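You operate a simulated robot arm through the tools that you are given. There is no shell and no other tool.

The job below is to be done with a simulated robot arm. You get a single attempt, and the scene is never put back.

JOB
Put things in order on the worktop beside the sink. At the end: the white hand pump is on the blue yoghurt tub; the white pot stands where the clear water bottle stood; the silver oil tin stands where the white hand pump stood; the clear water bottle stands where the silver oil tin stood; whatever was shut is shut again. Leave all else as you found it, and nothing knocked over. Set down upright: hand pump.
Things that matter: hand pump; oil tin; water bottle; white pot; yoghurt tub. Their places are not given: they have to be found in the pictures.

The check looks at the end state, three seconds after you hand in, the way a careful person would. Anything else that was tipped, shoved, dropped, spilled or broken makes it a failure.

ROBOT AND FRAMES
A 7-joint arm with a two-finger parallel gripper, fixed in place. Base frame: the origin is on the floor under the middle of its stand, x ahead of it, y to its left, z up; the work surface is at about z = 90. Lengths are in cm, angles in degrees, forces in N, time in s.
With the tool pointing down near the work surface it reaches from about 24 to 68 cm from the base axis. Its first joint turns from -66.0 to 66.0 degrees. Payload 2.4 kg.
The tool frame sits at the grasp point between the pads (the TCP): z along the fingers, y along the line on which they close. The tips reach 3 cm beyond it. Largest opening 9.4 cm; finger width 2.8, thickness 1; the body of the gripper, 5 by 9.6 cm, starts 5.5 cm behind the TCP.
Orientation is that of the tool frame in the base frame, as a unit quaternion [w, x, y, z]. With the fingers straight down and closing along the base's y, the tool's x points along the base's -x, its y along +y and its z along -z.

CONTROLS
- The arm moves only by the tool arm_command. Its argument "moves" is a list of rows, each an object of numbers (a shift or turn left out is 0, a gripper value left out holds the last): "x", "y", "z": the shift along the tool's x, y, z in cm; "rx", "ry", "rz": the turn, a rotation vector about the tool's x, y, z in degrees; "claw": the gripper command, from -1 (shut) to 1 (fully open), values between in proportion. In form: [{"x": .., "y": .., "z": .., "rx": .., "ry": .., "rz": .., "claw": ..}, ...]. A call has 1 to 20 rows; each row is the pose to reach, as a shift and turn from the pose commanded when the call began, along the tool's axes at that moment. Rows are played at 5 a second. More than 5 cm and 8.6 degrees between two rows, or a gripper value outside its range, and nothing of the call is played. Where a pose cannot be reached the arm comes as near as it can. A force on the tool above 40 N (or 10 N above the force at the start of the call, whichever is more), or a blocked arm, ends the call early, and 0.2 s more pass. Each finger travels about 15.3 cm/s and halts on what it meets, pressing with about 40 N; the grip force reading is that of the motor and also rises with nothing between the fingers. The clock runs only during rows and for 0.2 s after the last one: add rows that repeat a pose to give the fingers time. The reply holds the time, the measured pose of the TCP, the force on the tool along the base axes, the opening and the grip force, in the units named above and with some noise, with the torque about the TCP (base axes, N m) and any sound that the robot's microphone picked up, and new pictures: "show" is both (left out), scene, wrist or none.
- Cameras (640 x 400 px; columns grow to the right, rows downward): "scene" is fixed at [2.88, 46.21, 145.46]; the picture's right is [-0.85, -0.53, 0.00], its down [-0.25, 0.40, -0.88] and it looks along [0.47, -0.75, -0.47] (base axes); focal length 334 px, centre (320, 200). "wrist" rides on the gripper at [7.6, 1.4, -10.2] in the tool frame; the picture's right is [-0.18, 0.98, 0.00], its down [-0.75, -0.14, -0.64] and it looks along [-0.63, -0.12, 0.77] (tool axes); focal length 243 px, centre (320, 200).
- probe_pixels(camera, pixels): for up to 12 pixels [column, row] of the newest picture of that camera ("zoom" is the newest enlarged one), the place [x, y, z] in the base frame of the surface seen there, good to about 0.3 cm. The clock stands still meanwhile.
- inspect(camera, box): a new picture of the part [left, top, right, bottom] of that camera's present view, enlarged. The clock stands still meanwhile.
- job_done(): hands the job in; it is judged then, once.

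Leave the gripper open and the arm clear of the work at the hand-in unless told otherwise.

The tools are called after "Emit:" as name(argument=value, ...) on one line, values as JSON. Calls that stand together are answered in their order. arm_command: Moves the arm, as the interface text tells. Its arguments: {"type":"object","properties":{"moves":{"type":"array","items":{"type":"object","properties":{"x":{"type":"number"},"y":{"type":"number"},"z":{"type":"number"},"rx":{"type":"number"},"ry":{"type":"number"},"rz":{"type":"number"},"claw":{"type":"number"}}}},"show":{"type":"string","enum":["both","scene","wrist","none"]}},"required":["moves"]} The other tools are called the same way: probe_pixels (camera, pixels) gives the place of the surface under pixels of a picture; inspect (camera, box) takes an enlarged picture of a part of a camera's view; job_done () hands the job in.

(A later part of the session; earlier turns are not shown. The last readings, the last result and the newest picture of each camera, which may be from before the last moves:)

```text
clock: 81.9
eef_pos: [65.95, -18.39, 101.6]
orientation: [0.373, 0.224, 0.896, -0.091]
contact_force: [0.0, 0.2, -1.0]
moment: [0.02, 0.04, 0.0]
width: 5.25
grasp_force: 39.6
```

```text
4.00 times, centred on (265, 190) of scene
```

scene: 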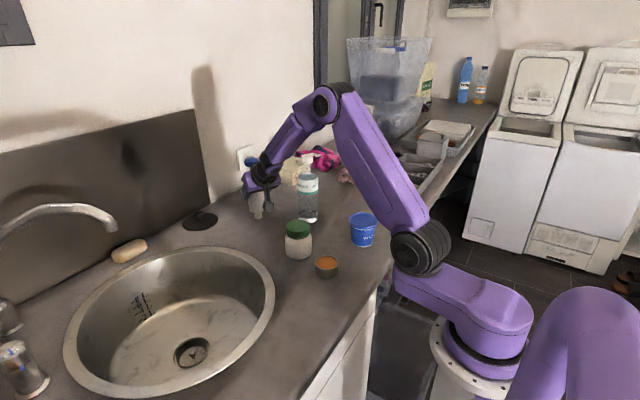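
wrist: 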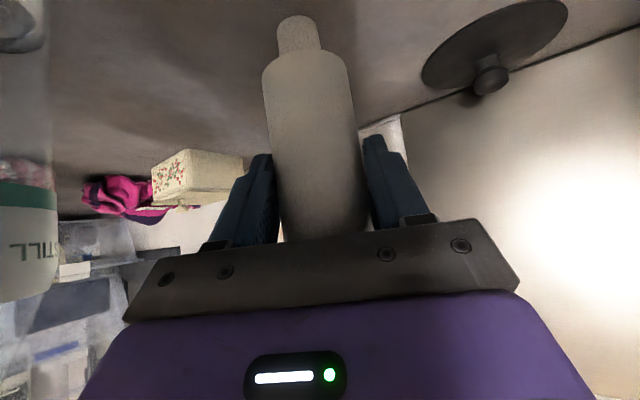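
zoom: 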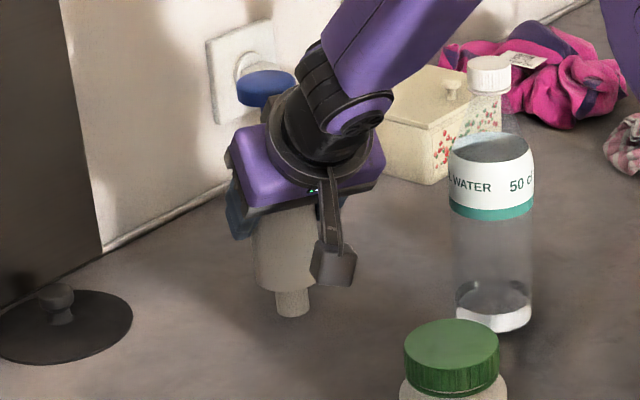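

The pump is held steady and upright. I'll lift to z 118 and carry it back over (52,-14) to (41.8,-20), clear of the bottle and pot.

Emit:
arm_command(moves=[{"x": -1.5, "z": -1.5}, {"x": -3.8, "z": -3.8}, {"x": -6.4, "z": -6.4}, {"x": -9.0, "z": -9.0}, {"x": -11.6, "z": -11.6}, {"x": -10.1, "y": -0.4, "z": -13.1}, {"x": -7.9, "y": -0.97, "z": -15.3}, {"x": -5.7, "y": -1.55, "z": -17.5}, {"x": -3.5, "y": -2.1, "z": -19.7}, {"x": -1.43, "y": -2.67, "z": -21.77}, {"x": -0.3, "y": -5.2, "z": -22.9}, {"x": 0.75, "y": -7.7, "z": -23.95}, {"x": 1.85, "y": -10.2, "z": -25.05}, {"x": 2.94, "y": -12.75, "z": -26.14}, {"x": 2.94, "y": -12.75, "z": -26.14}], show="both")

```text
clock: 85.1
eef_pos: [41.7, -20.09, 117.86]
orientation: [0.373, 0.224, 0.896, -0.091]
contact_force: [-0.7, 0.0, -1.6]
moment: [0.02, -0.01, 0.02]
width: 5.25
grasp_force: 40.3
```

scene: 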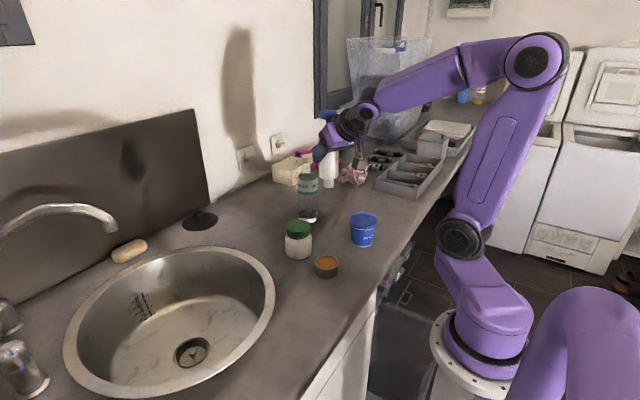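
wrist: 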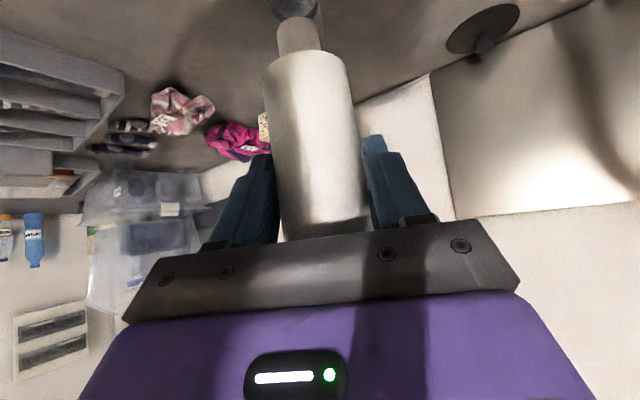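

The pump is held well. I'll turn the yaw to -80° while moving over the tub, stopping with the nozzle about 4 cm above the lid.

Emit:
arm_command(moves=[{"x": 1.05, "y": -1.25, "z": 0.33, "rx": 5.25, "rz": 5.25}, {"x": 2.1, "y": -2.5, "z": 0.67, "rx": 10.5, "rz": 10.5}, {"x": 3.16, "y": -3.75, "z": 1.0, "rx": 15.75, "rz": 15.75}, {"x": 4.21, "y": -5.0, "z": 1.33, "rx": 21.0, "rz": 21.0}, {"x": 5.26, "y": -6.26, "z": 1.66, "rx": 26.25, "rz": 26.25}, {"x": 6.32, "y": -7.5, "z": 2.0, "rx": 31.5, "rz": 31.5}, {"x": 7.37, "y": -8.76, "z": 2.33, "rx": 36.8, "rz": 36.8}, {"x": 7.37, "y": -8.76, "z": 2.33, "rx": 36.8, "rz": 36.8}], show="both")

Emit:
inspect(camera="scene", box=[325, 165, 405, 255])

```text
clock: 86.9
eef_pos: [34.57, -26.22, 111.13]
orientation: [0.293, 0.595, 0.707, -0.244]
contact_force: [-0.4, -0.1, -0.7]
moment: [0.03, 0.02, 0.03]
width: 5.23
grasp_force: 40.8
```

scene: 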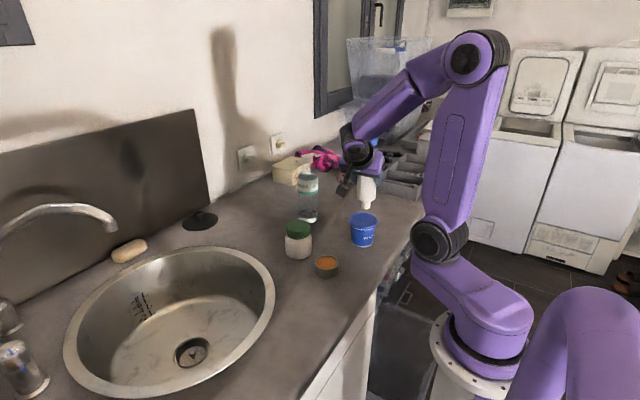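
wrist: 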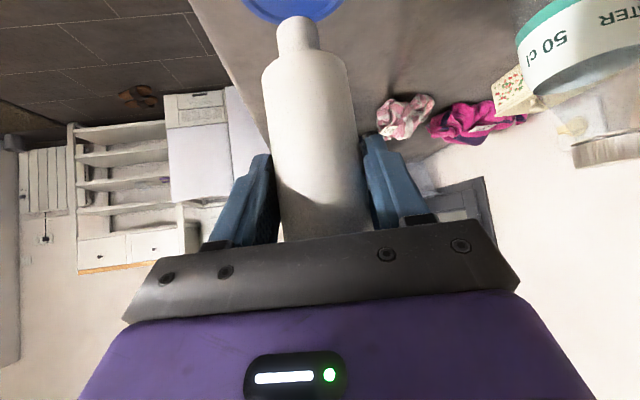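

```text
4.44 times, centred on (365, 210) of scene
```

zoom: 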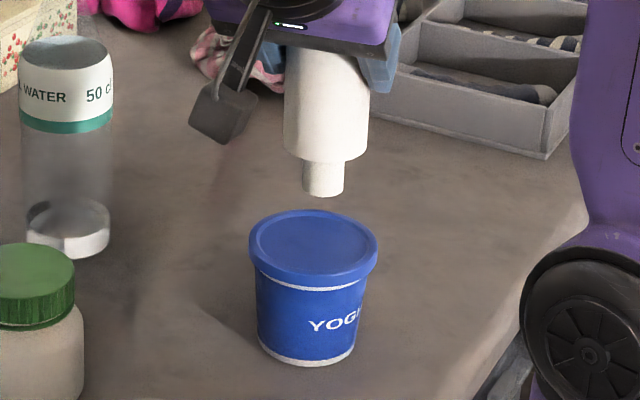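

I'll probe the nozzle, body and lid for alignment.

Emit:
probe_pixels(camera="zoom", pixels=[[306, 180], [324, 180], [342, 180], [324, 194], [288, 120], [326, 120], [365, 120], [288, 145], [326, 150], [253, 245], [375, 252], [313, 213]])

Emit:
probe_pixels(camera="wrist", pixels=[[297, 22], [281, 35], [315, 35], [298, 45], [310, 100], [270, 100], [350, 100], [320, 180], [290, 180], [355, 180]])

```text
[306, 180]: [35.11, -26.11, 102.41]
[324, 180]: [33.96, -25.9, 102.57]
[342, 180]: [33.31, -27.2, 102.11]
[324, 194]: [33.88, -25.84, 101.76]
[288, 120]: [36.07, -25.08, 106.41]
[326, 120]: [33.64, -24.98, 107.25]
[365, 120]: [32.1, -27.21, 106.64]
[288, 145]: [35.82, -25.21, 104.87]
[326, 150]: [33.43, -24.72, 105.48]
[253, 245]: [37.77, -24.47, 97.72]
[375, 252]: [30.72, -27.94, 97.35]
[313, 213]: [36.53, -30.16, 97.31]
```

```text
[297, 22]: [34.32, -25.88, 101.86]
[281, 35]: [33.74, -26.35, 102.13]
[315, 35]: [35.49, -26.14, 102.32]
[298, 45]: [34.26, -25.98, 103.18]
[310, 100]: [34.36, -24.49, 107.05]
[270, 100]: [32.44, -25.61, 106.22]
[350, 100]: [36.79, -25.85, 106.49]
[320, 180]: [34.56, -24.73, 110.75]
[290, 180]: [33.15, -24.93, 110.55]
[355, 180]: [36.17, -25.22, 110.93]
```

The nozzle centre is about (34.5,-27.0), over the lid centre. I'll lower it 4.0 cm, then creep.

Emit:
arm_command(moves=[{"x": 0.57, "z": 0.57}, {"x": 1.27, "z": 1.27}, {"x": 1.91, "z": 1.91}, {"x": 2.4, "z": 2.4}, {"x": 2.69, "z": 2.69}, {"x": 2.79, "z": 2.79}, {"x": 2.79, "z": 2.79}], show="both")

Emit:
inspect(camera="scene", box=[325, 165, 405, 255])

```text
clock: 88.5
eef_pos: [34.73, -26.27, 107.26]
orientation: [0.294, 0.595, 0.706, -0.245]
contact_force: [0.0, 1.4, 9.2]
moment: [-0.01, -0.09, -0.01]
width: 5.21
grasp_force: 39.6
```

scene: 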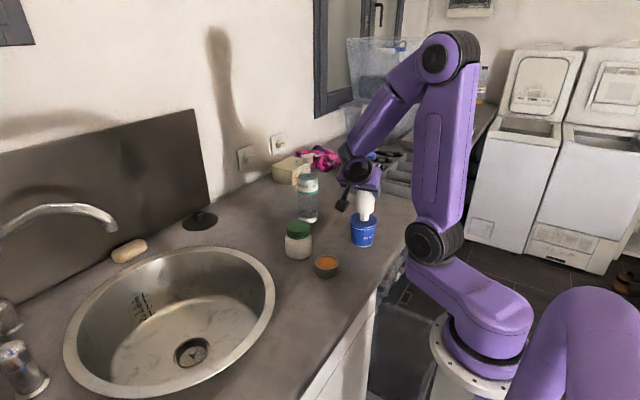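
wrist: 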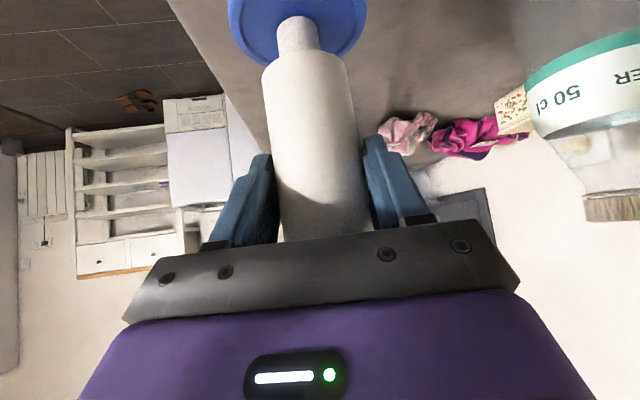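

```text
4.44 times, centred on (365, 210) of scene
```

zoom: 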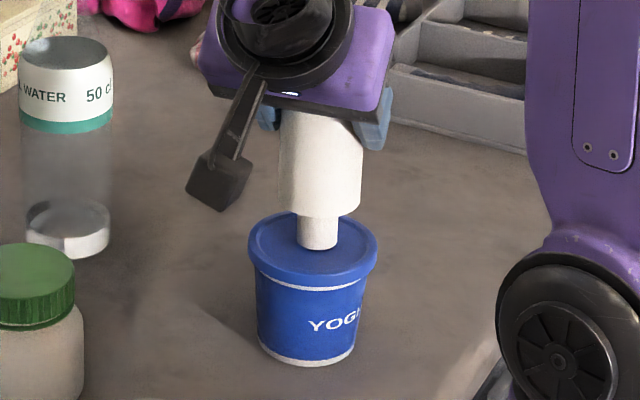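

The nozzle is on the lid (9.2 N up) and centred. I'll ease off a touch until the load is near zero.

Emit:
arm_command(moves=[{"x": -0.03, "z": -0.03}, {"x": -0.03, "z": -0.03}], show="none")

```text
clock: 89.1
eef_pos: [34.64, -26.25, 107.2]
orientation: [0.294, 0.595, 0.707, -0.244]
contact_force: [1.2, -1.6, 7.2]
moment: [-0.15, -0.17, -0.01]
width: 5.21
grasp_force: 40.3
```

Emit:
arm_command(moves=[{"x": -0.04, "z": -0.04}, {"x": -0.04, "z": -0.04}], show="none")

```text
clock: 89.7
eef_pos: [34.58, -26.16, 107.09]
orientation: [0.294, 0.594, 0.708, -0.244]
contact_force: [-0.4, -1.0, 5.6]
moment: [-0.22, -0.12, 0.02]
width: 5.23
grasp_force: 39.5
```

Emit:
arm_command(moves=[{"x": -0.06, "z": -0.06}, {"x": -0.06, "z": -0.06}], show="none")

```text
clock: 90.3
eef_pos: [34.56, -26.08, 107.12]
orientation: [0.293, 0.595, 0.707, -0.244]
contact_force: [-0.7, -0.6, 0.8]
moment: [-0.04, -0.02, 0.0]
width: 5.18
grasp_force: 40.1
```

The load is near zero. I'll open very gradually.

Emit:
arm_command(moves=[{"claw": 0.0}, {"claw": 0.06}, {"claw": 0.09}, {"claw": 0.1}, {"claw": 0.11}, {"claw": 0.12}, {"claw": 0.13}, {"claw": 0.14}, {"claw": 0.15}, {"claw": 0.17}, {"claw": 0.2}, {"claw": 0.25}, {"claw": 0.3}, {"claw": 0.3}], show="both")

Emit:
inspect(camera="scene", box=[325, 165, 405, 255])

```text
clock: 93.3
eef_pos: [34.6, -26.23, 107.17]
orientation: [0.293, 0.595, 0.708, -0.244]
contact_force: [0.9, -0.3, -0.2]
moment: [-0.01, -0.03, -0.02]
width: 6.1
grasp_force: 0.0
```

scene: 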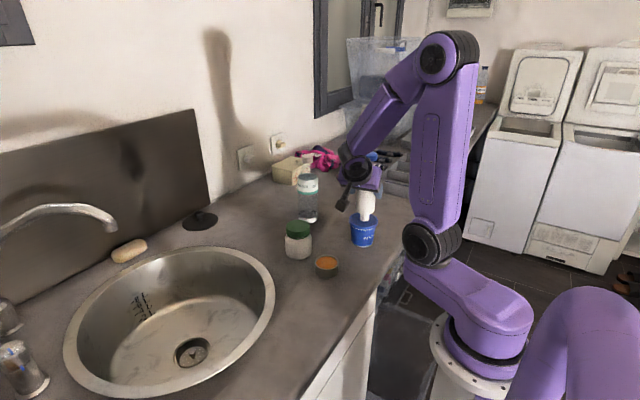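
wrist: 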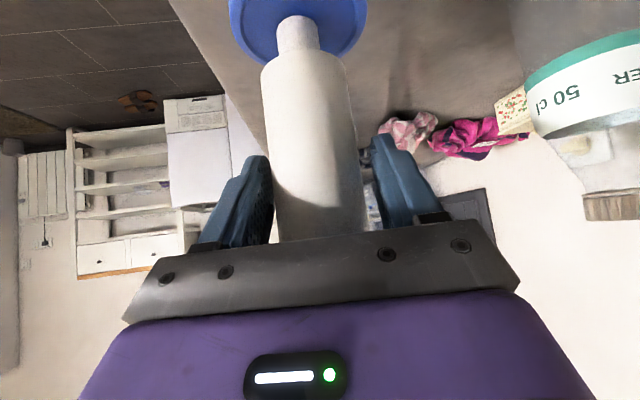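

```text
4.44 times, centred on (365, 210) of scene
```

zoom: 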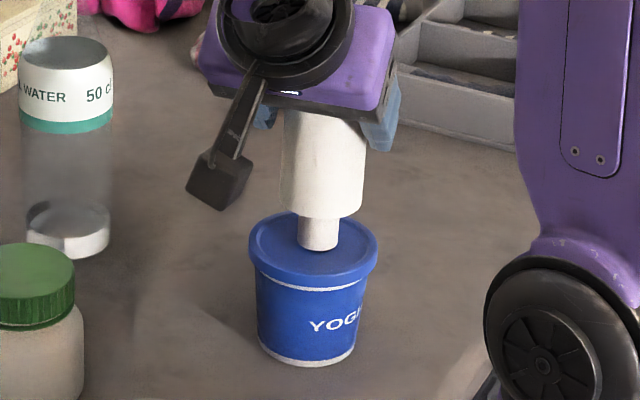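

The pump stands by itself at width 6.1. I'll open fully and check that it stays put.

Emit:
arm_command(moves=[{"claw": 0.5}, {"claw": 0.75}, {"claw": 1}, {"claw": 1}, {"claw": 1}], show="wrist")

Emit:
inspect(camera="scene", box=[325, 165, 405, 255])

```text
clock: 94.5
eef_pos: [34.55, -26.14, 107.26]
orientation: [0.293, 0.595, 0.708, -0.244]
contact_force: [0.3, 0.2, -0.3]
moment: [0.0, 0.02, 0.01]
width: 9.39
grasp_force: 0.2
```

wrist: 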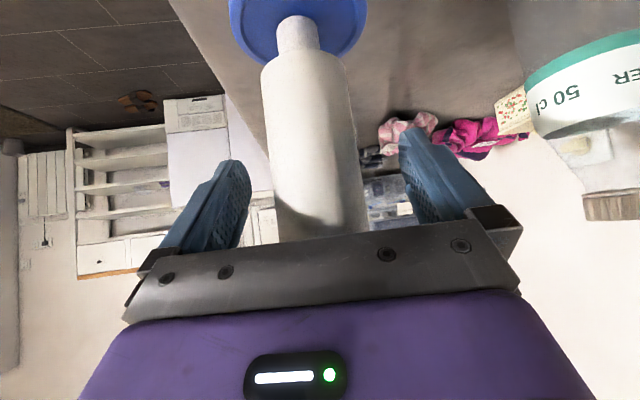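

```text
4.44 times, centred on (365, 210) of scene
```

zoom: 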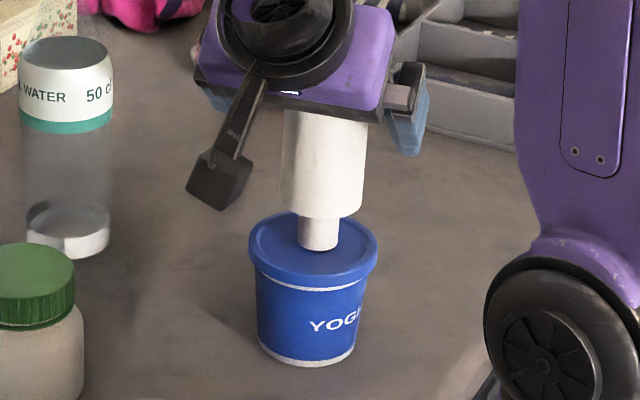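

Stable. I'll back straight off along the fingers by 10 cm, slowly at first.

Emit:
arm_command(moves=[{"z": -0.6}, {"z": -1.6}, {"z": -3.2}, {"z": -5.2}, {"z": -7.5}, {"z": -10}, {"z": -10}], show="both")

Emit:
inspect(camera="scene", box=[325, 145, 405, 255])

```text
clock: 96.1
eef_pos: [33.36, -19.28, 114.25]
orientation: [0.294, 0.595, 0.708, -0.243]
contact_force: [0.1, 0.3, 0.6]
moment: [0.01, 0.01, -0.04]
width: 9.41
grasp_force: 0.1
```

scene: 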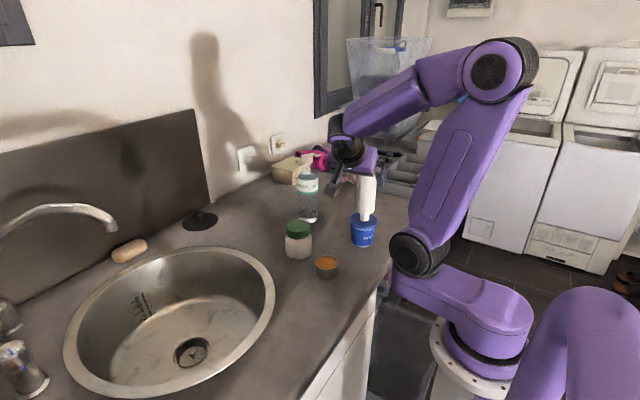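
wrist: 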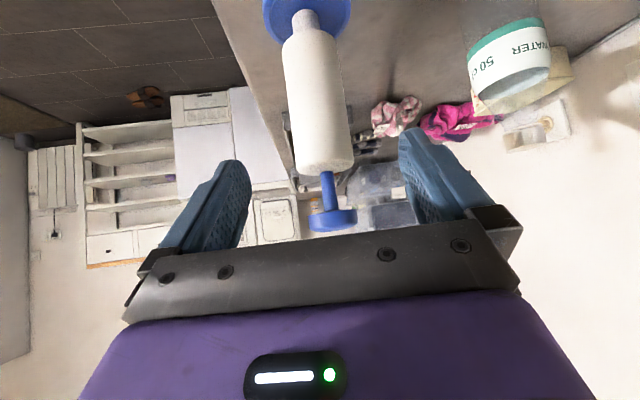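

```text
3.64 times, centred on (365, 200) of scene
```

zoom: 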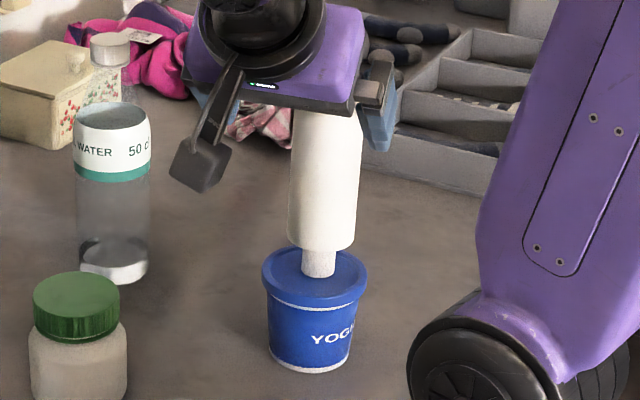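

The pump stands upright on the tub. I'll continue backing off and rise well above it.

Emit:
arm_command(moves=[{"z": -3}, {"z": -6}, {"y": 1.3, "z": -7.7}, {"y": 2.7, "z": -9.3}, {"y": 4.0, "z": -10.96}, {"y": 4.0, "z": -10.96}], show="both")

```text
clock: 97.5
eef_pos: [36.03, -10.95, 122.1]
orientation: [0.293, 0.595, 0.707, -0.244]
contact_force: [0.2, 0.1, 0.0]
moment: [-0.03, 0.02, -0.02]
width: 9.39
grasp_force: 0.1
```

scene: 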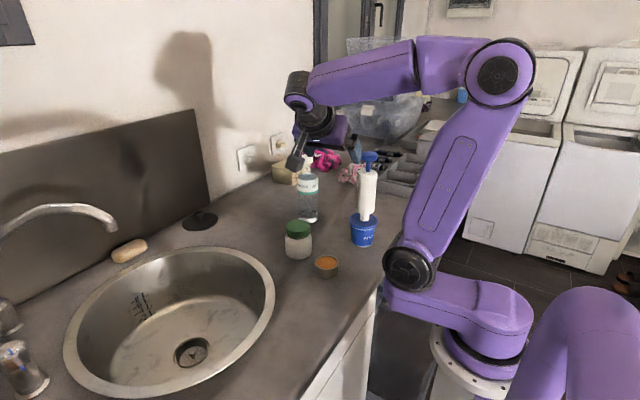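
wrist: 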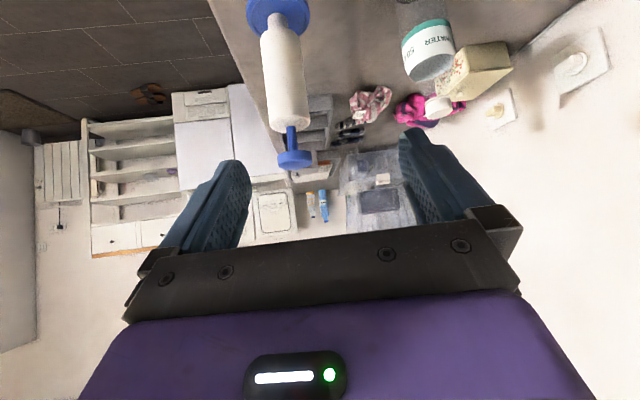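

I'll return the hand to 10° tilt above the tin, then turn the yaw back to -28°.

Emit:
arm_command(moves=[{"ry": 7}, {"ry": 14}, {"ry": 21}, {"ry": 28}, {"ry": 35}, {"ry": 35}], show="none")

Emit:
arm_command(moves=[{"rx": -1.29, "rz": -7.31}, {"rx": -2.58, "rz": -14.63}, {"rx": -3.87, "rz": -21.94}, {"rx": -5.16, "rz": -29.26}, {"rx": -6.45, "rz": -36.57}, {"rx": -7.74, "rz": -43.89}, {"rx": -9.03, "rz": -51.2}, {"rx": -9.03, "rz": -51.2}], show="both")

```text
clock: 98.9
eef_pos: [35.92, -11.02, 122.12]
orientation: [0.113, 0.636, 0.758, -0.092]
contact_force: [0.3, -0.1, -0.3]
moment: [0.0, 0.02, -0.02]
width: 9.41
grasp_force: 0.1
out of reach, approached as far as the arm can: row 5, 6
```

```text
clock: 100.7
eef_pos: [35.71, -10.19, 121.82]
orientation: [0.119, 0.237, 0.96, -0.091]
contact_force: [0.5, -0.2, 0.7]
moment: [0.03, 0.01, -0.03]
width: 9.39
grasp_force: 0.0
out of reach, approached as far as the arm can: row 6, 7, 8
```

scene: 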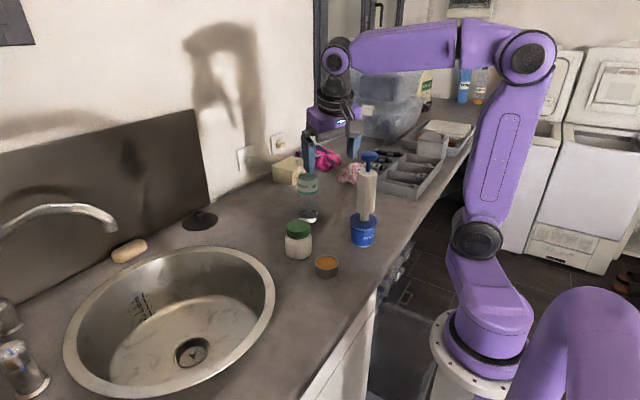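
wrist: 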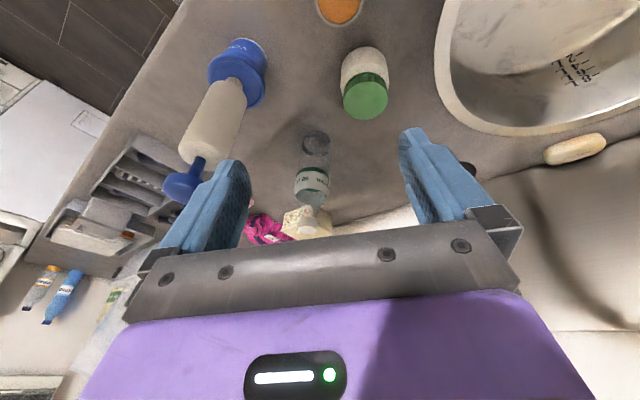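

The target was slightly out of reach this high up, so the orientation is a little off. I'll lower about 7 cm and correct to the same hand orientation I used with the tin before.

Emit:
arm_command(moves=[{"z": 2.3, "rx": -2.3, "ry": 1.9, "rz": 0.3}, {"z": 4.7, "rx": -4.6, "ry": 3.9, "rz": 0.6}, {"z": 7, "rx": -6.8, "ry": 5.8, "rz": 0.85}, {"z": 7, "rx": -6.8, "ry": 5.8, "rz": 0.85}], show="wrist")

```text
clock: 101.7
eef_pos: [35.95, -9.27, 116.68]
orientation: [0.12, 0.239, 0.96, -0.08]
contact_force: [0.0, 0.0, 0.1]
moment: [-0.02, -0.02, -0.02]
width: 9.41
grasp_force: 0.0
out of reach, approached as far as the arm can: row 1, 2, 3, 4
```

wrist: 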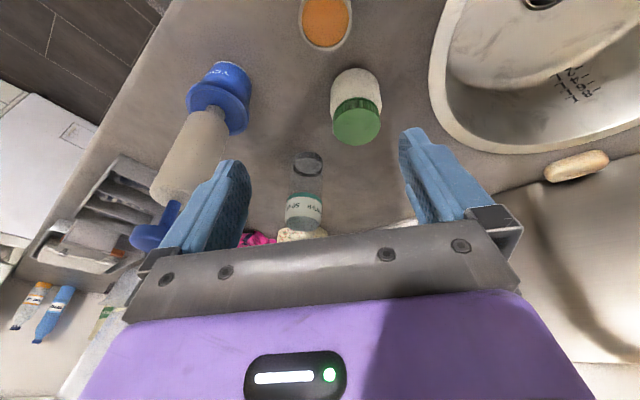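

The wrist seems to be in an awkward joint posture near the base. I'll move outward to about (48,-12,119), where there's more freedom, and correct the orientation there.

Emit:
arm_command(moves=[{"x": -3.0, "y": 0.8, "z": 0.17}, {"x": -6.0, "y": 1.6, "z": 0.34}, {"x": -9.0, "y": 2.4, "z": 0.5, "rx": -1.9, "ry": 1.9, "rz": 0.15}, {"x": -12.08, "y": 3.16, "z": 0.68, "rx": -3.8, "ry": 3.8, "rz": 0.3}, {"x": -12.08, "y": 3.16, "z": 0.68, "rx": -5.6, "ry": 5.6, "rz": 0.5}, {"x": -12.08, "y": 3.16, "z": 0.68, "rx": -5.6, "ry": 5.6, "rz": 0.5}], show="both")

```text
clock: 103.1
eef_pos: [47.0, -10.28, 117.7]
orientation: [0.126, 0.242, 0.958, -0.09]
contact_force: [0.2, -0.4, 0.3]
moment: [-0.01, 0.0, 0.0]
width: 9.39
grasp_force: 0.1
out of reach, approached as far as the arm can: row 2, 3, 4, 5, 6
```

scene: 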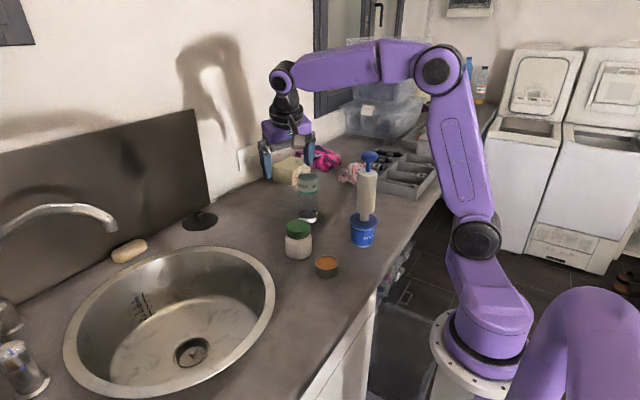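
wrist: 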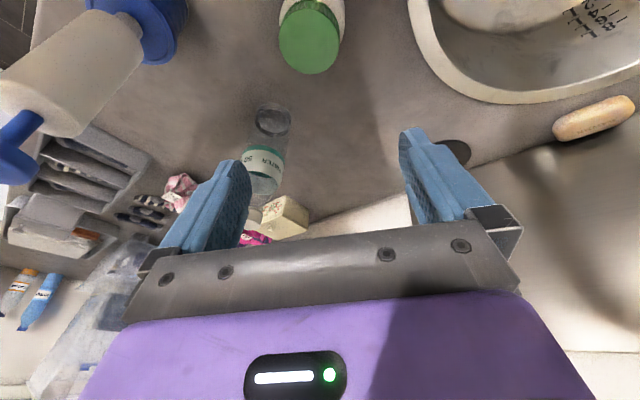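

It still reports out of reach where it was fine before, so a joint is at its limit in this posture. I'll undo the turn: rotate the yaw back toward -80° here, high in the air.

Emit:
arm_command(moves=[{"rx": 2.1, "ry": 0.83, "rz": 7.07}, {"rx": 4.2, "ry": 1.66, "rz": 14.1}, {"rx": 6.3, "ry": 2.5, "rz": 21.2}, {"rx": 8.5, "ry": 3.3, "rz": 28.3}, {"rx": 10.6, "ry": 4.1, "rz": 35.4}, {"rx": 12.7, "ry": 5.0, "rz": 42.4}, {"rx": 14.8, "ry": 5.8, "rz": 49.5}, {"rx": 14.8, "ry": 5.8, "rz": 49.5}], show="scene")

```text
clock: 104.9
eef_pos: [47.11, -10.23, 117.58]
orientation: [0.072, 0.638, 0.755, -0.136]
contact_force: [0.7, 0.2, -1.0]
moment: [-0.02, 0.02, -0.01]
width: 9.42
grasp_force: 0.0
```

scene: 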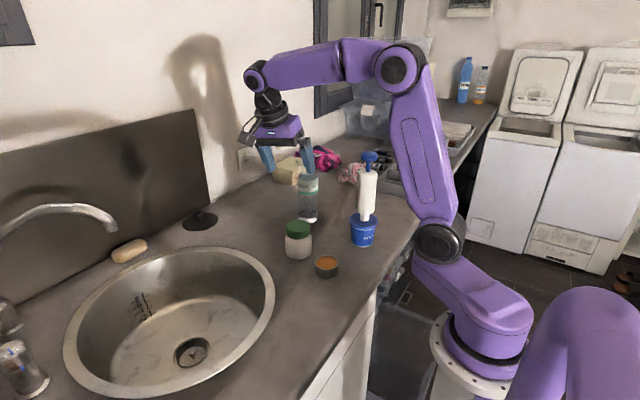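

That freed it. Now I'll tilt to 45° at this yaw, then turn the yaw to -28° as was done successfully before.

Emit:
arm_command(moves=[{"rx": -1.65, "ry": -7.1, "rz": 0.6}, {"rx": -3.3, "ry": -14.2, "rz": 1.2}, {"rx": -4.95, "ry": -21.3, "rz": 1.8}, {"rx": -6.6, "ry": -28.4, "rz": 2.4}, {"rx": -6.6, "ry": -28.4, "rz": 2.4}], show="none")

Emit:
arm_command(moves=[{"rx": -5.25, "rz": -5.25}, {"rx": -10.5, "rz": -10.5}, {"rx": -15.75, "rz": -15.75}, {"rx": -21.0, "rz": -21.0}, {"rx": -26.25, "rz": -26.25}, {"rx": -31.5, "rz": -31.5}, {"rx": -36.8, "rz": -36.8}, {"rx": -36.8, "rz": -36.8}], show="scene")

```text
clock: 106.1
eef_pos: [46.98, -10.41, 117.6]
orientation: [0.296, 0.595, 0.707, -0.243]
contact_force: [0.5, 0.3, -0.5]
moment: [-0.02, -0.02, -0.01]
width: 9.38
grasp_force: 0.1
```

```text
clock: 107.9
eef_pos: [47.08, -10.29, 117.57]
orientation: [0.373, 0.223, 0.896, -0.091]
contact_force: [-0.1, 0.4, 0.0]
moment: [0.01, -0.01, 0.02]
width: 9.4
grasp_force: 0.0
```

scene: 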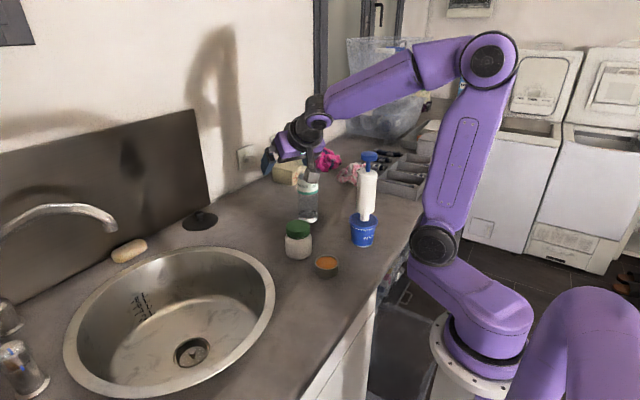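

Good. Now I'll untilt to 10° here.

Emit:
arm_command(moves=[{"ry": 7}, {"ry": 14}, {"ry": 21}, {"ry": 28}, {"ry": 35}, {"ry": 35}], show="both")

```text
clock: 109.3
eef_pos: [46.69, -9.49, 116.62]
orientation: [0.169, 0.241, 0.954, -0.059]
contact_force: [-0.1, 0.9, 0.5]
moment: [0.01, 0.0, -0.03]
width: 9.39
grasp_force: 0.1
out of reach, approached as far as the arm can: row 4, 5, 6
```

scene: 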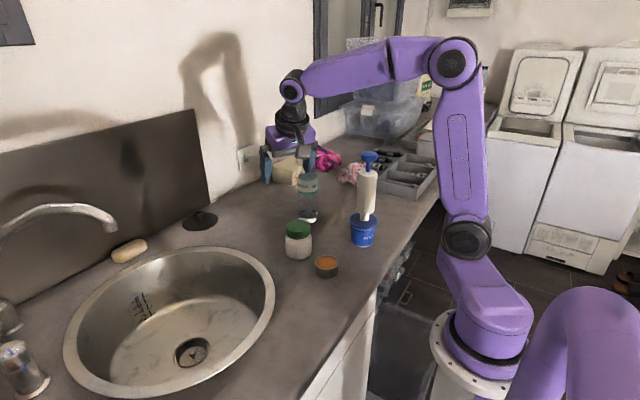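
wrist: 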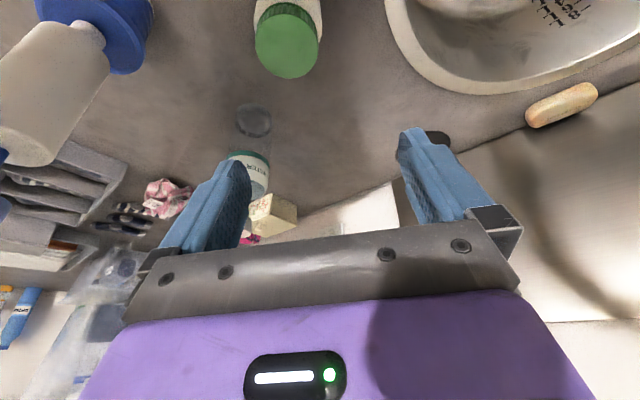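

Untilting drives the elbow to swing sideways. Stretching the arm out should force it back into line, so I'll reach out to the now-empty pump place at (65.5,-18.5,104) and correct the tilt there.

Emit:
arm_command(moves=[{"x": -2.54, "y": 0.15, "z": 3.16}, {"x": -5.08, "y": 0.29, "z": 6.32}, {"x": -7.62, "y": 0.44, "z": 9.48}, {"x": -10.16, "y": 0.58, "z": 12.63}, {"x": -12.7, "y": 0.73, "z": 15.8}, {"x": -15.24, "y": 0.87, "z": 18.95}, {"x": -15.24, "y": 0.87, "z": 18.95, "ry": 5}, {"x": -15.24, "y": 0.87, "z": 18.95, "ry": 10}, {"x": -15.24, "y": 0.87, "z": 18.95, "ry": 10}], show="both")

```text
clock: 111.3
eef_pos: [59.49, -10.2, 103.16]
orientation: [0.125, 0.247, 0.958, -0.076]
contact_force: [-0.5, -2.3, 1.1]
moment: [0.25, 0.03, 0.03]
width: 9.4
grasp_force: 0.0
out of reach, approached as far as the arm can: row 2, 3, 4, 5, 6, 7, 8, 9
```

scene: 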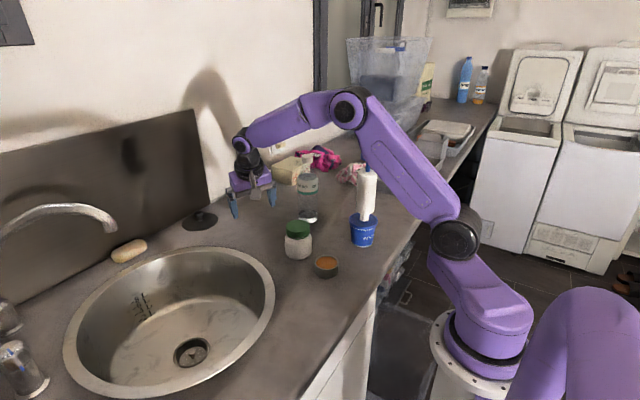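
wrist: 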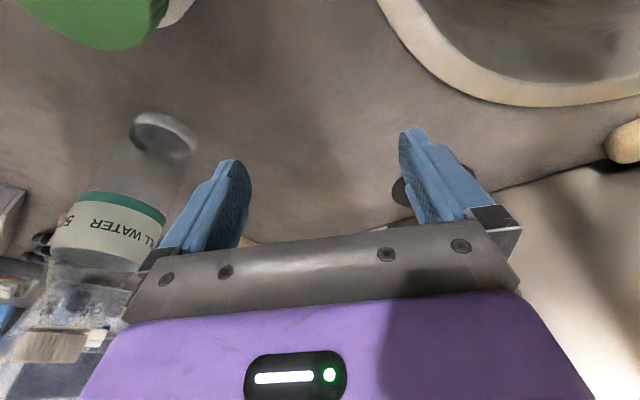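

The reading shows a slight moment and the upper arm looks close to the pump's knob at (367,165). I'll zoom in before moving.

Emit:
inspect(camera="scene", box=[300, 80, 480, 260])

Emit:
inspect(camera="scene", box=[200, 120, 340, 280])

Emit:
probe_pixels(camera="scene", pixels=[[366, 170], [366, 180], [368, 163], [375, 140], [385, 150], [400, 190], [366, 195], [366, 212], [360, 130], [350, 110]])

```text
2.22 times, centred on (390, 170) of scene
```

zoom: 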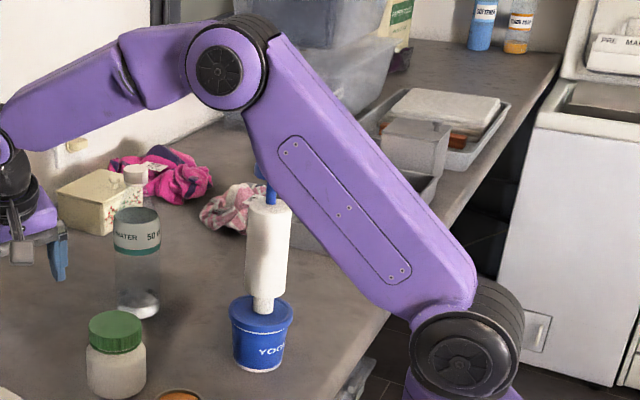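

```text
2.50 times, centred on (270, 200) of scene
```

zoom: 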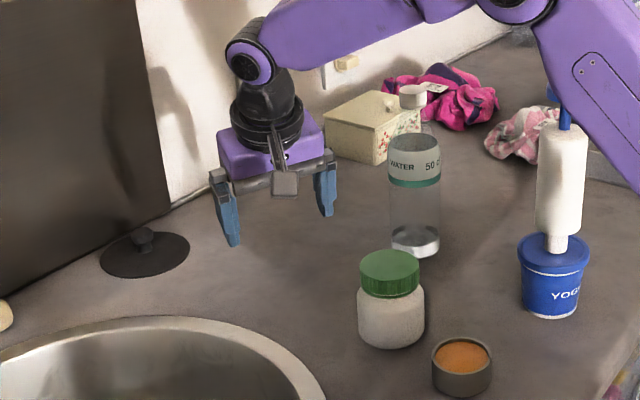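

```text
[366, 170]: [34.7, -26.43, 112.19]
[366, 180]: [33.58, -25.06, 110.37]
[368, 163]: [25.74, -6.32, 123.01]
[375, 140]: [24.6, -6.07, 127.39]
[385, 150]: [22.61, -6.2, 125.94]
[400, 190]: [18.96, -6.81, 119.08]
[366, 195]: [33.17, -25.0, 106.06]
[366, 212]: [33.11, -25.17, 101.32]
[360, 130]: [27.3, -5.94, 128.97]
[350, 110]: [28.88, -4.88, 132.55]
```

The upper arm surface is at y about -6, well away from the pump, so there is no touch. The arm has swung its shoulder to the right. I'll probe the shoulder and links to understand the posture.

Emit:
probe_pixels(camera="scene", pixels=[[455, 240], [440, 265], [470, 285], [490, 310], [345, 105], [330, 100], [300, 110], [270, 125], [240, 142], [430, 200], [510, 320], [460, 340]])

Emit:
arm_command(moves=[{"x": 0}], show="none")

```text
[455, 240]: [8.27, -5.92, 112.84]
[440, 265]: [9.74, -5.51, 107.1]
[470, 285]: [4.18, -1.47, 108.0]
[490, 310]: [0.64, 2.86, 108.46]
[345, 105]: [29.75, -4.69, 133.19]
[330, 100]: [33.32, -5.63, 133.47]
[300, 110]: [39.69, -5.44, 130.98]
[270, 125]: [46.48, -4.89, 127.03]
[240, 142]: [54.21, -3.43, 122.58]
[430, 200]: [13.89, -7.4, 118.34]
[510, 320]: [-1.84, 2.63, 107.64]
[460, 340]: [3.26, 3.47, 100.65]
```

```text
clock: 111.7
eef_pos: [59.41, -10.05, 103.16]
orientation: [0.125, 0.245, 0.959, -0.075]
contact_force: [-0.1, -0.2, 0.4]
moment: [0.0, 0.03, 0.0]
width: 9.39
grasp_force: 0.2
```

Forces are zero and nothing touches. I'll zoom at the wrist to see how its joints are arranged.

Emit:
inspect(camera="scene", box=[215, 85, 345, 225])

```text
2.86 times, centred on (280, 155) of scene
```

zoom: 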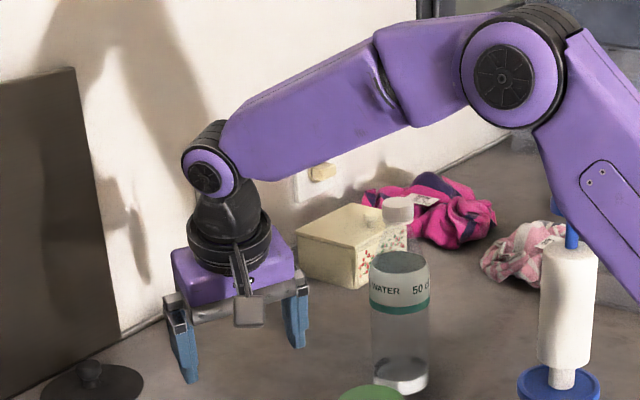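

The tool roll joint appears to be at its limit in this wrist arrangement; turning the yaw the other way had freed it. I'll rise 8 cm and turn the hand another 90° in the freeing direction, watching for flags.

Emit:
arm_command(moves=[{"x": -0.55, "y": -0.17, "z": -1.92, "rx": 2.26, "ry": 0.67, "rz": 7.85}, {"x": -1.1, "y": -0.33, "z": -3.85, "rx": 4.53, "ry": 1.35, "rz": 15.7}, {"x": -1.65, "y": -0.5, "z": -5.8, "rx": 6.8, "ry": 2.0, "rz": 23.5}, {"x": -2.2, "y": -0.66, "z": -7.7, "rx": 9.05, "ry": 2.7, "rz": 31.4}, {"x": -2.2, "y": -0.66, "z": -7.7, "rx": 11.3, "ry": 3.36, "rz": 39.2}, {"x": -2.2, "y": -0.66, "z": -7.7, "rx": 13.6, "ry": 4.04, "rz": 47.1}, {"x": -2.2, "y": -0.66, "z": -7.7, "rx": 15.8, "ry": 4.7, "rz": 54.9}, {"x": -2.2, "y": -0.66, "z": -7.7, "rx": 18.1, "ry": 5.4, "rz": 62.8}, {"x": -2.2, "y": -0.66, "z": -7.7, "rx": 20.4, "ry": 6.05, "rz": 70.6}, {"x": -2.2, "y": -0.66, "z": -7.7, "rx": 22.6, "ry": 6.7, "rz": 78.5}, {"x": -2.2, "y": -0.66, "z": -7.7, "rx": 24.9, "ry": 7.4, "rz": 86.3}, {"x": -2.2, "y": -0.66, "z": -7.7, "rx": 24.9, "ry": 7.4, "rz": 86.3}], show="both")

```text
clock: 114.3
eef_pos: [59.16, -10.09, 111.16]
orientation: [0.038, 0.852, 0.502, -0.144]
contact_force: [-0.1, 0.4, 0.9]
moment: [0.03, 0.02, 0.0]
width: 9.41
grasp_force: 0.0
```

scene: 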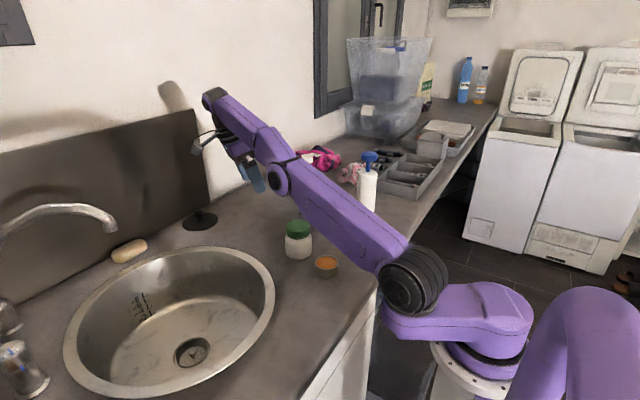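
wrist: 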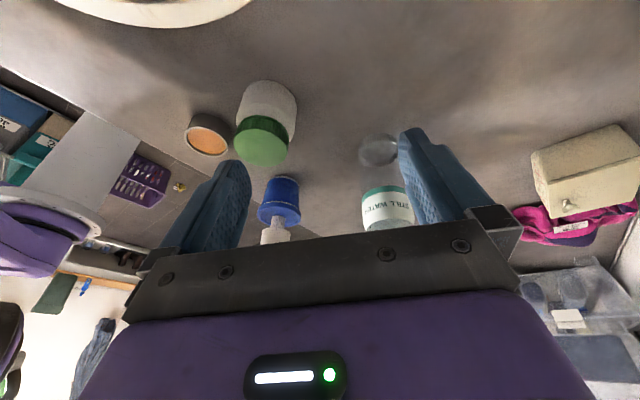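

The arm has swung into a quite different, lower-elbow posture. The wrist view shows the bottle, pot, tin and tub with pump all still upright. I'll measure how close the arm links are to them before moving.

Emit:
probe_pixels(camera="scene", pixels=[[278, 180], [300, 195], [330, 215], [360, 240], [385, 265], [265, 150], [240, 125], [215, 98], [260, 175], [310, 175], [340, 200], [412, 285]])

Emit:
inspect(camera="scene", box=[190, 80, 420, 300])

Emit:
inspect(camera="wrist", box=[170, 70, 430, 250])

```text
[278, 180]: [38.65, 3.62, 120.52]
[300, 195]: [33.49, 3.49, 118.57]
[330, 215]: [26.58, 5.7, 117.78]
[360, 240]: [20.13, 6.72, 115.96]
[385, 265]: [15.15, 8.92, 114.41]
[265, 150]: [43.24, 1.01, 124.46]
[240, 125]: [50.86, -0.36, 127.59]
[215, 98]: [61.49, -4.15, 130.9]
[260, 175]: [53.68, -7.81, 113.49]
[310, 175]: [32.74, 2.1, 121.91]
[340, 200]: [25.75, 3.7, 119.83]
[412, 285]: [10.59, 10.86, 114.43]
```

```text
1.82 times, centred on (305, 190) of scene
```

zoom: 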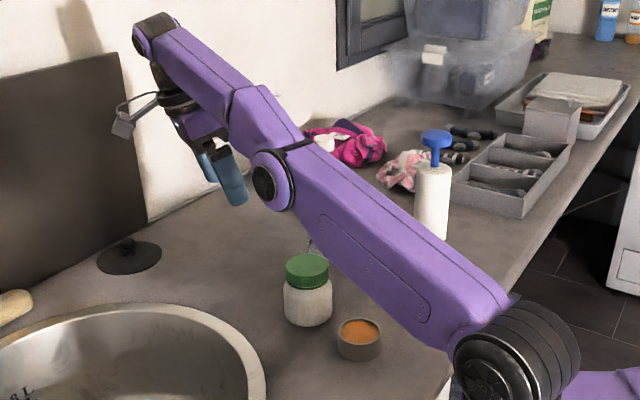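

```text
2.22 times, centred on (300, 160) of wrist
```

zoom: 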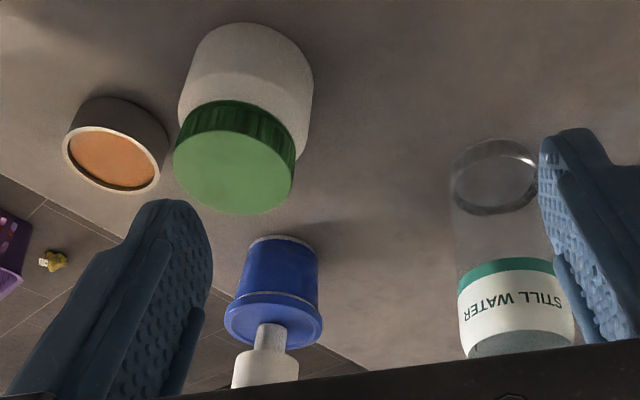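

All objects are upright and the links are at z ≥ 113. The arm is just stretched almost straight because the shoulder swung left. I'll retract a few centimetres and check that the elbow bends upward.

Emit:
arm_command(moves=[{"z": -1}, {"z": -2}, {"z": -3}, {"z": -3}], show="scene")

```text
clock: 115.3
eef_pos: [59.46, -9.66, 114.07]
orientation: [0.041, 0.851, 0.503, -0.145]
contact_force: [-0.7, -0.1, 0.4]
moment: [0.03, 0.02, -0.04]
width: 9.39
grasp_force: 0.0
out of reach, approached as far as the arm can: row 3
```

scene: 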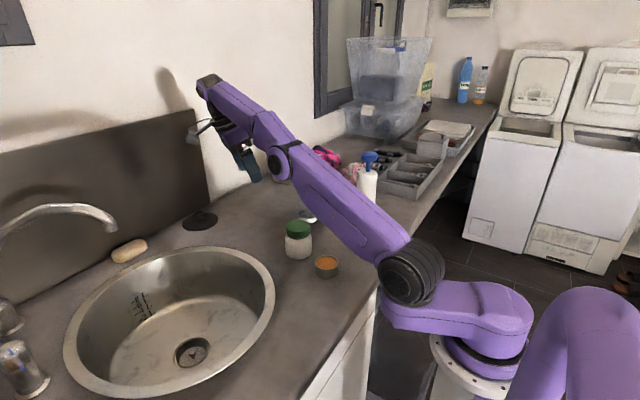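

Emit:
arm_command(moves=[{"x": -0.6, "y": -1.95, "z": 1.03}, {"x": -1.18, "y": -3.9, "z": 2.07}, {"x": -1.77, "y": -5.83, "z": 3.1}, {"x": -1.77, "y": -5.83, "z": 3.1}], show="both")

```text
clock: 116.3
eef_pos: [53.28, -8.63, 112.23]
orientation: [0.037, 0.852, 0.503, -0.141]
contact_force: [-0.4, 0.0, 0.3]
moment: [0.04, 0.02, -0.01]
width: 9.41
grasp_force: 0.1
```

scene: 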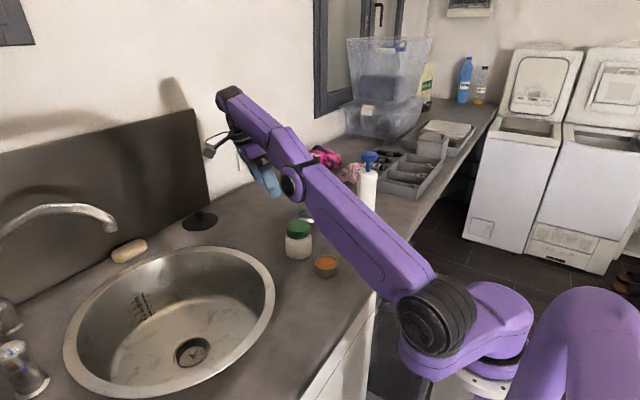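
wrist: 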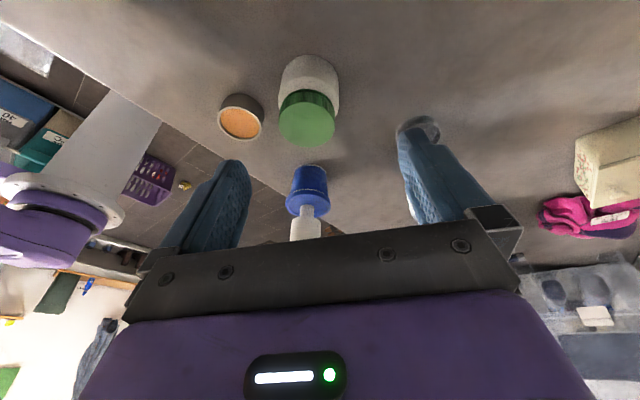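

The shoulder keeps swinging left because the arm is straight. Lowering the hand further out will bend the elbow upward again, so I'll go out to about (61,-11) and down to z 104 over empty worktop.

Emit:
arm_command(moves=[{"x": 0.95, "y": 2.12, "z": 1.69}, {"x": 1.9, "y": 4.24, "z": 3.38}, {"x": 2.85, "y": 6.36, "z": 5.08}, {"x": 3.8, "y": 8.48, "z": 6.77}, {"x": 3.8, "y": 8.48, "z": 6.77}], show="scene")

```text
clock: 117.5
eef_pos: [58.88, -11.11, 106.24]
orientation: [0.04, 0.851, 0.504, -0.144]
contact_force: [0.2, -0.6, -0.4]
moment: [0.03, -0.01, 0.03]
width: 9.42
grasp_force: 0.1
out of reach, approached as far as the arm can: row 3, 4, 5
```

scene: 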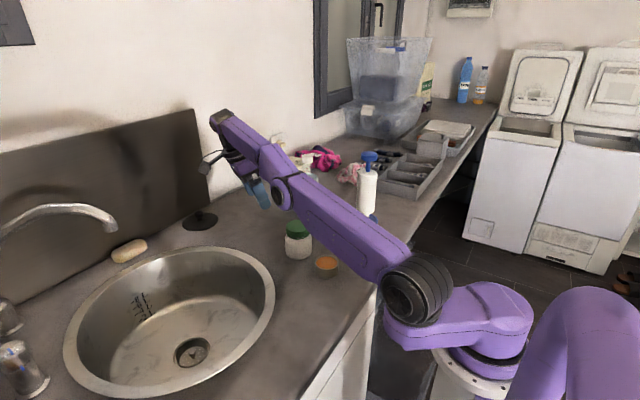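

Emit:
probe_pixels(camera="scene", pixels=[[282, 192], [300, 200], [330, 222], [360, 245], [385, 265], [268, 160], [245, 140], [222, 118], [415, 295], [300, 212], [330, 235], [270, 185]])

Emit:
inspect(camera="scene", box=[190, 90, 440, 330])

```text
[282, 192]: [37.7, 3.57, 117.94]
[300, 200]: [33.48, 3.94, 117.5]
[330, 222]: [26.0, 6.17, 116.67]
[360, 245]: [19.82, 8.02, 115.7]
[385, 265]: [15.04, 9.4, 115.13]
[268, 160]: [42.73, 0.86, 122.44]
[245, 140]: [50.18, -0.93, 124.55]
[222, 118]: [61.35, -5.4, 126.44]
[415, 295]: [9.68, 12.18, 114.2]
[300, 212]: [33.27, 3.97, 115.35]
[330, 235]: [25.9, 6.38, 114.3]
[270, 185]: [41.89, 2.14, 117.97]
```

```text
1.67 times, centred on (315, 210) of scene
```

zoom: 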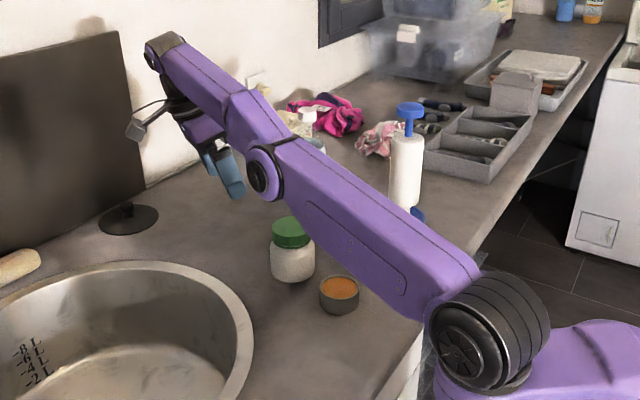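

The hand is now leaning inward because the lean direction turned with the yaw, and that forces the odd posture. I'll make the hand vertical at the current yaw.

Emit:
arm_command(moves=[{"rx": -1.1, "ry": 4.2}, {"rx": -2.2, "ry": 8.4}, {"rx": -3.3, "ry": 12.6}, {"rx": -4.4, "ry": 16.8}, {"rx": -4.4, "ry": 16.8}], show="both")

```text
clock: 118.7
eef_pos: [58.86, -11.17, 106.3]
orientation: [0.039, 0.851, 0.503, -0.144]
contact_force: [-0.5, -0.6, -0.2]
moment: [0.02, 0.02, 0.03]
width: 9.41
grasp_force: 0.0
out of reach, approached as far as the arm can: row 1, 2, 3, 4, 5
```

scene: 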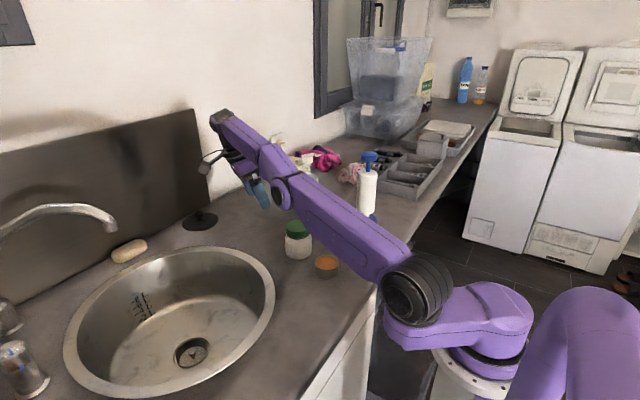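
wrist: 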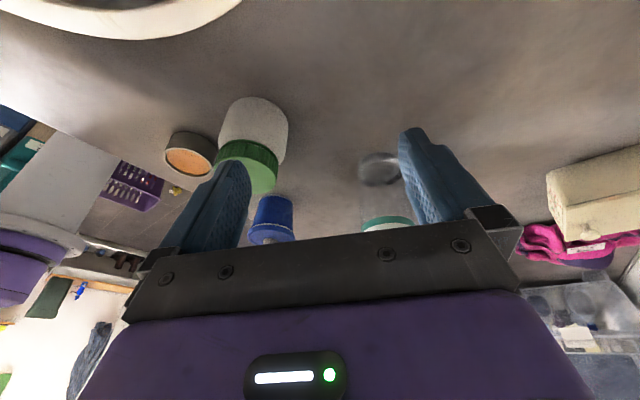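

The arm reports no progress at all, so a wrist joint is at its stop. I'll zoom at the wrist to see its geometry.

Emit:
inspect(camera="scene", box=[190, 90, 310, 220])

Emit:
inspect(camera="scene", box=[350, 220, 560, 400])

```text
3.08 times, centred on (250, 155) of scene
```

zoom: 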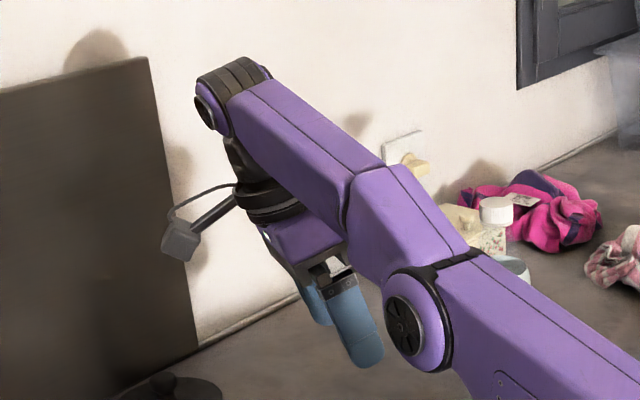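

```text
2.22 times, centred on (455, 310) of scene
```

zoom: 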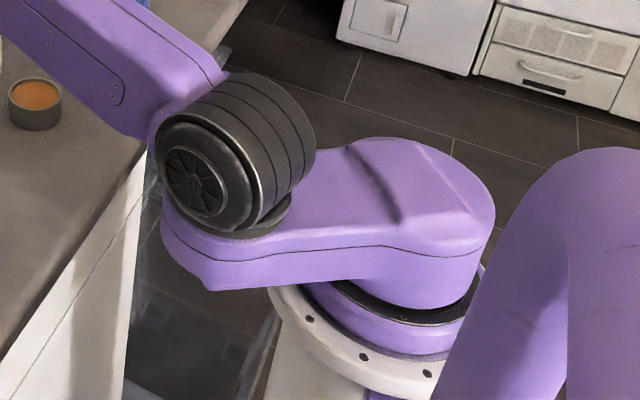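

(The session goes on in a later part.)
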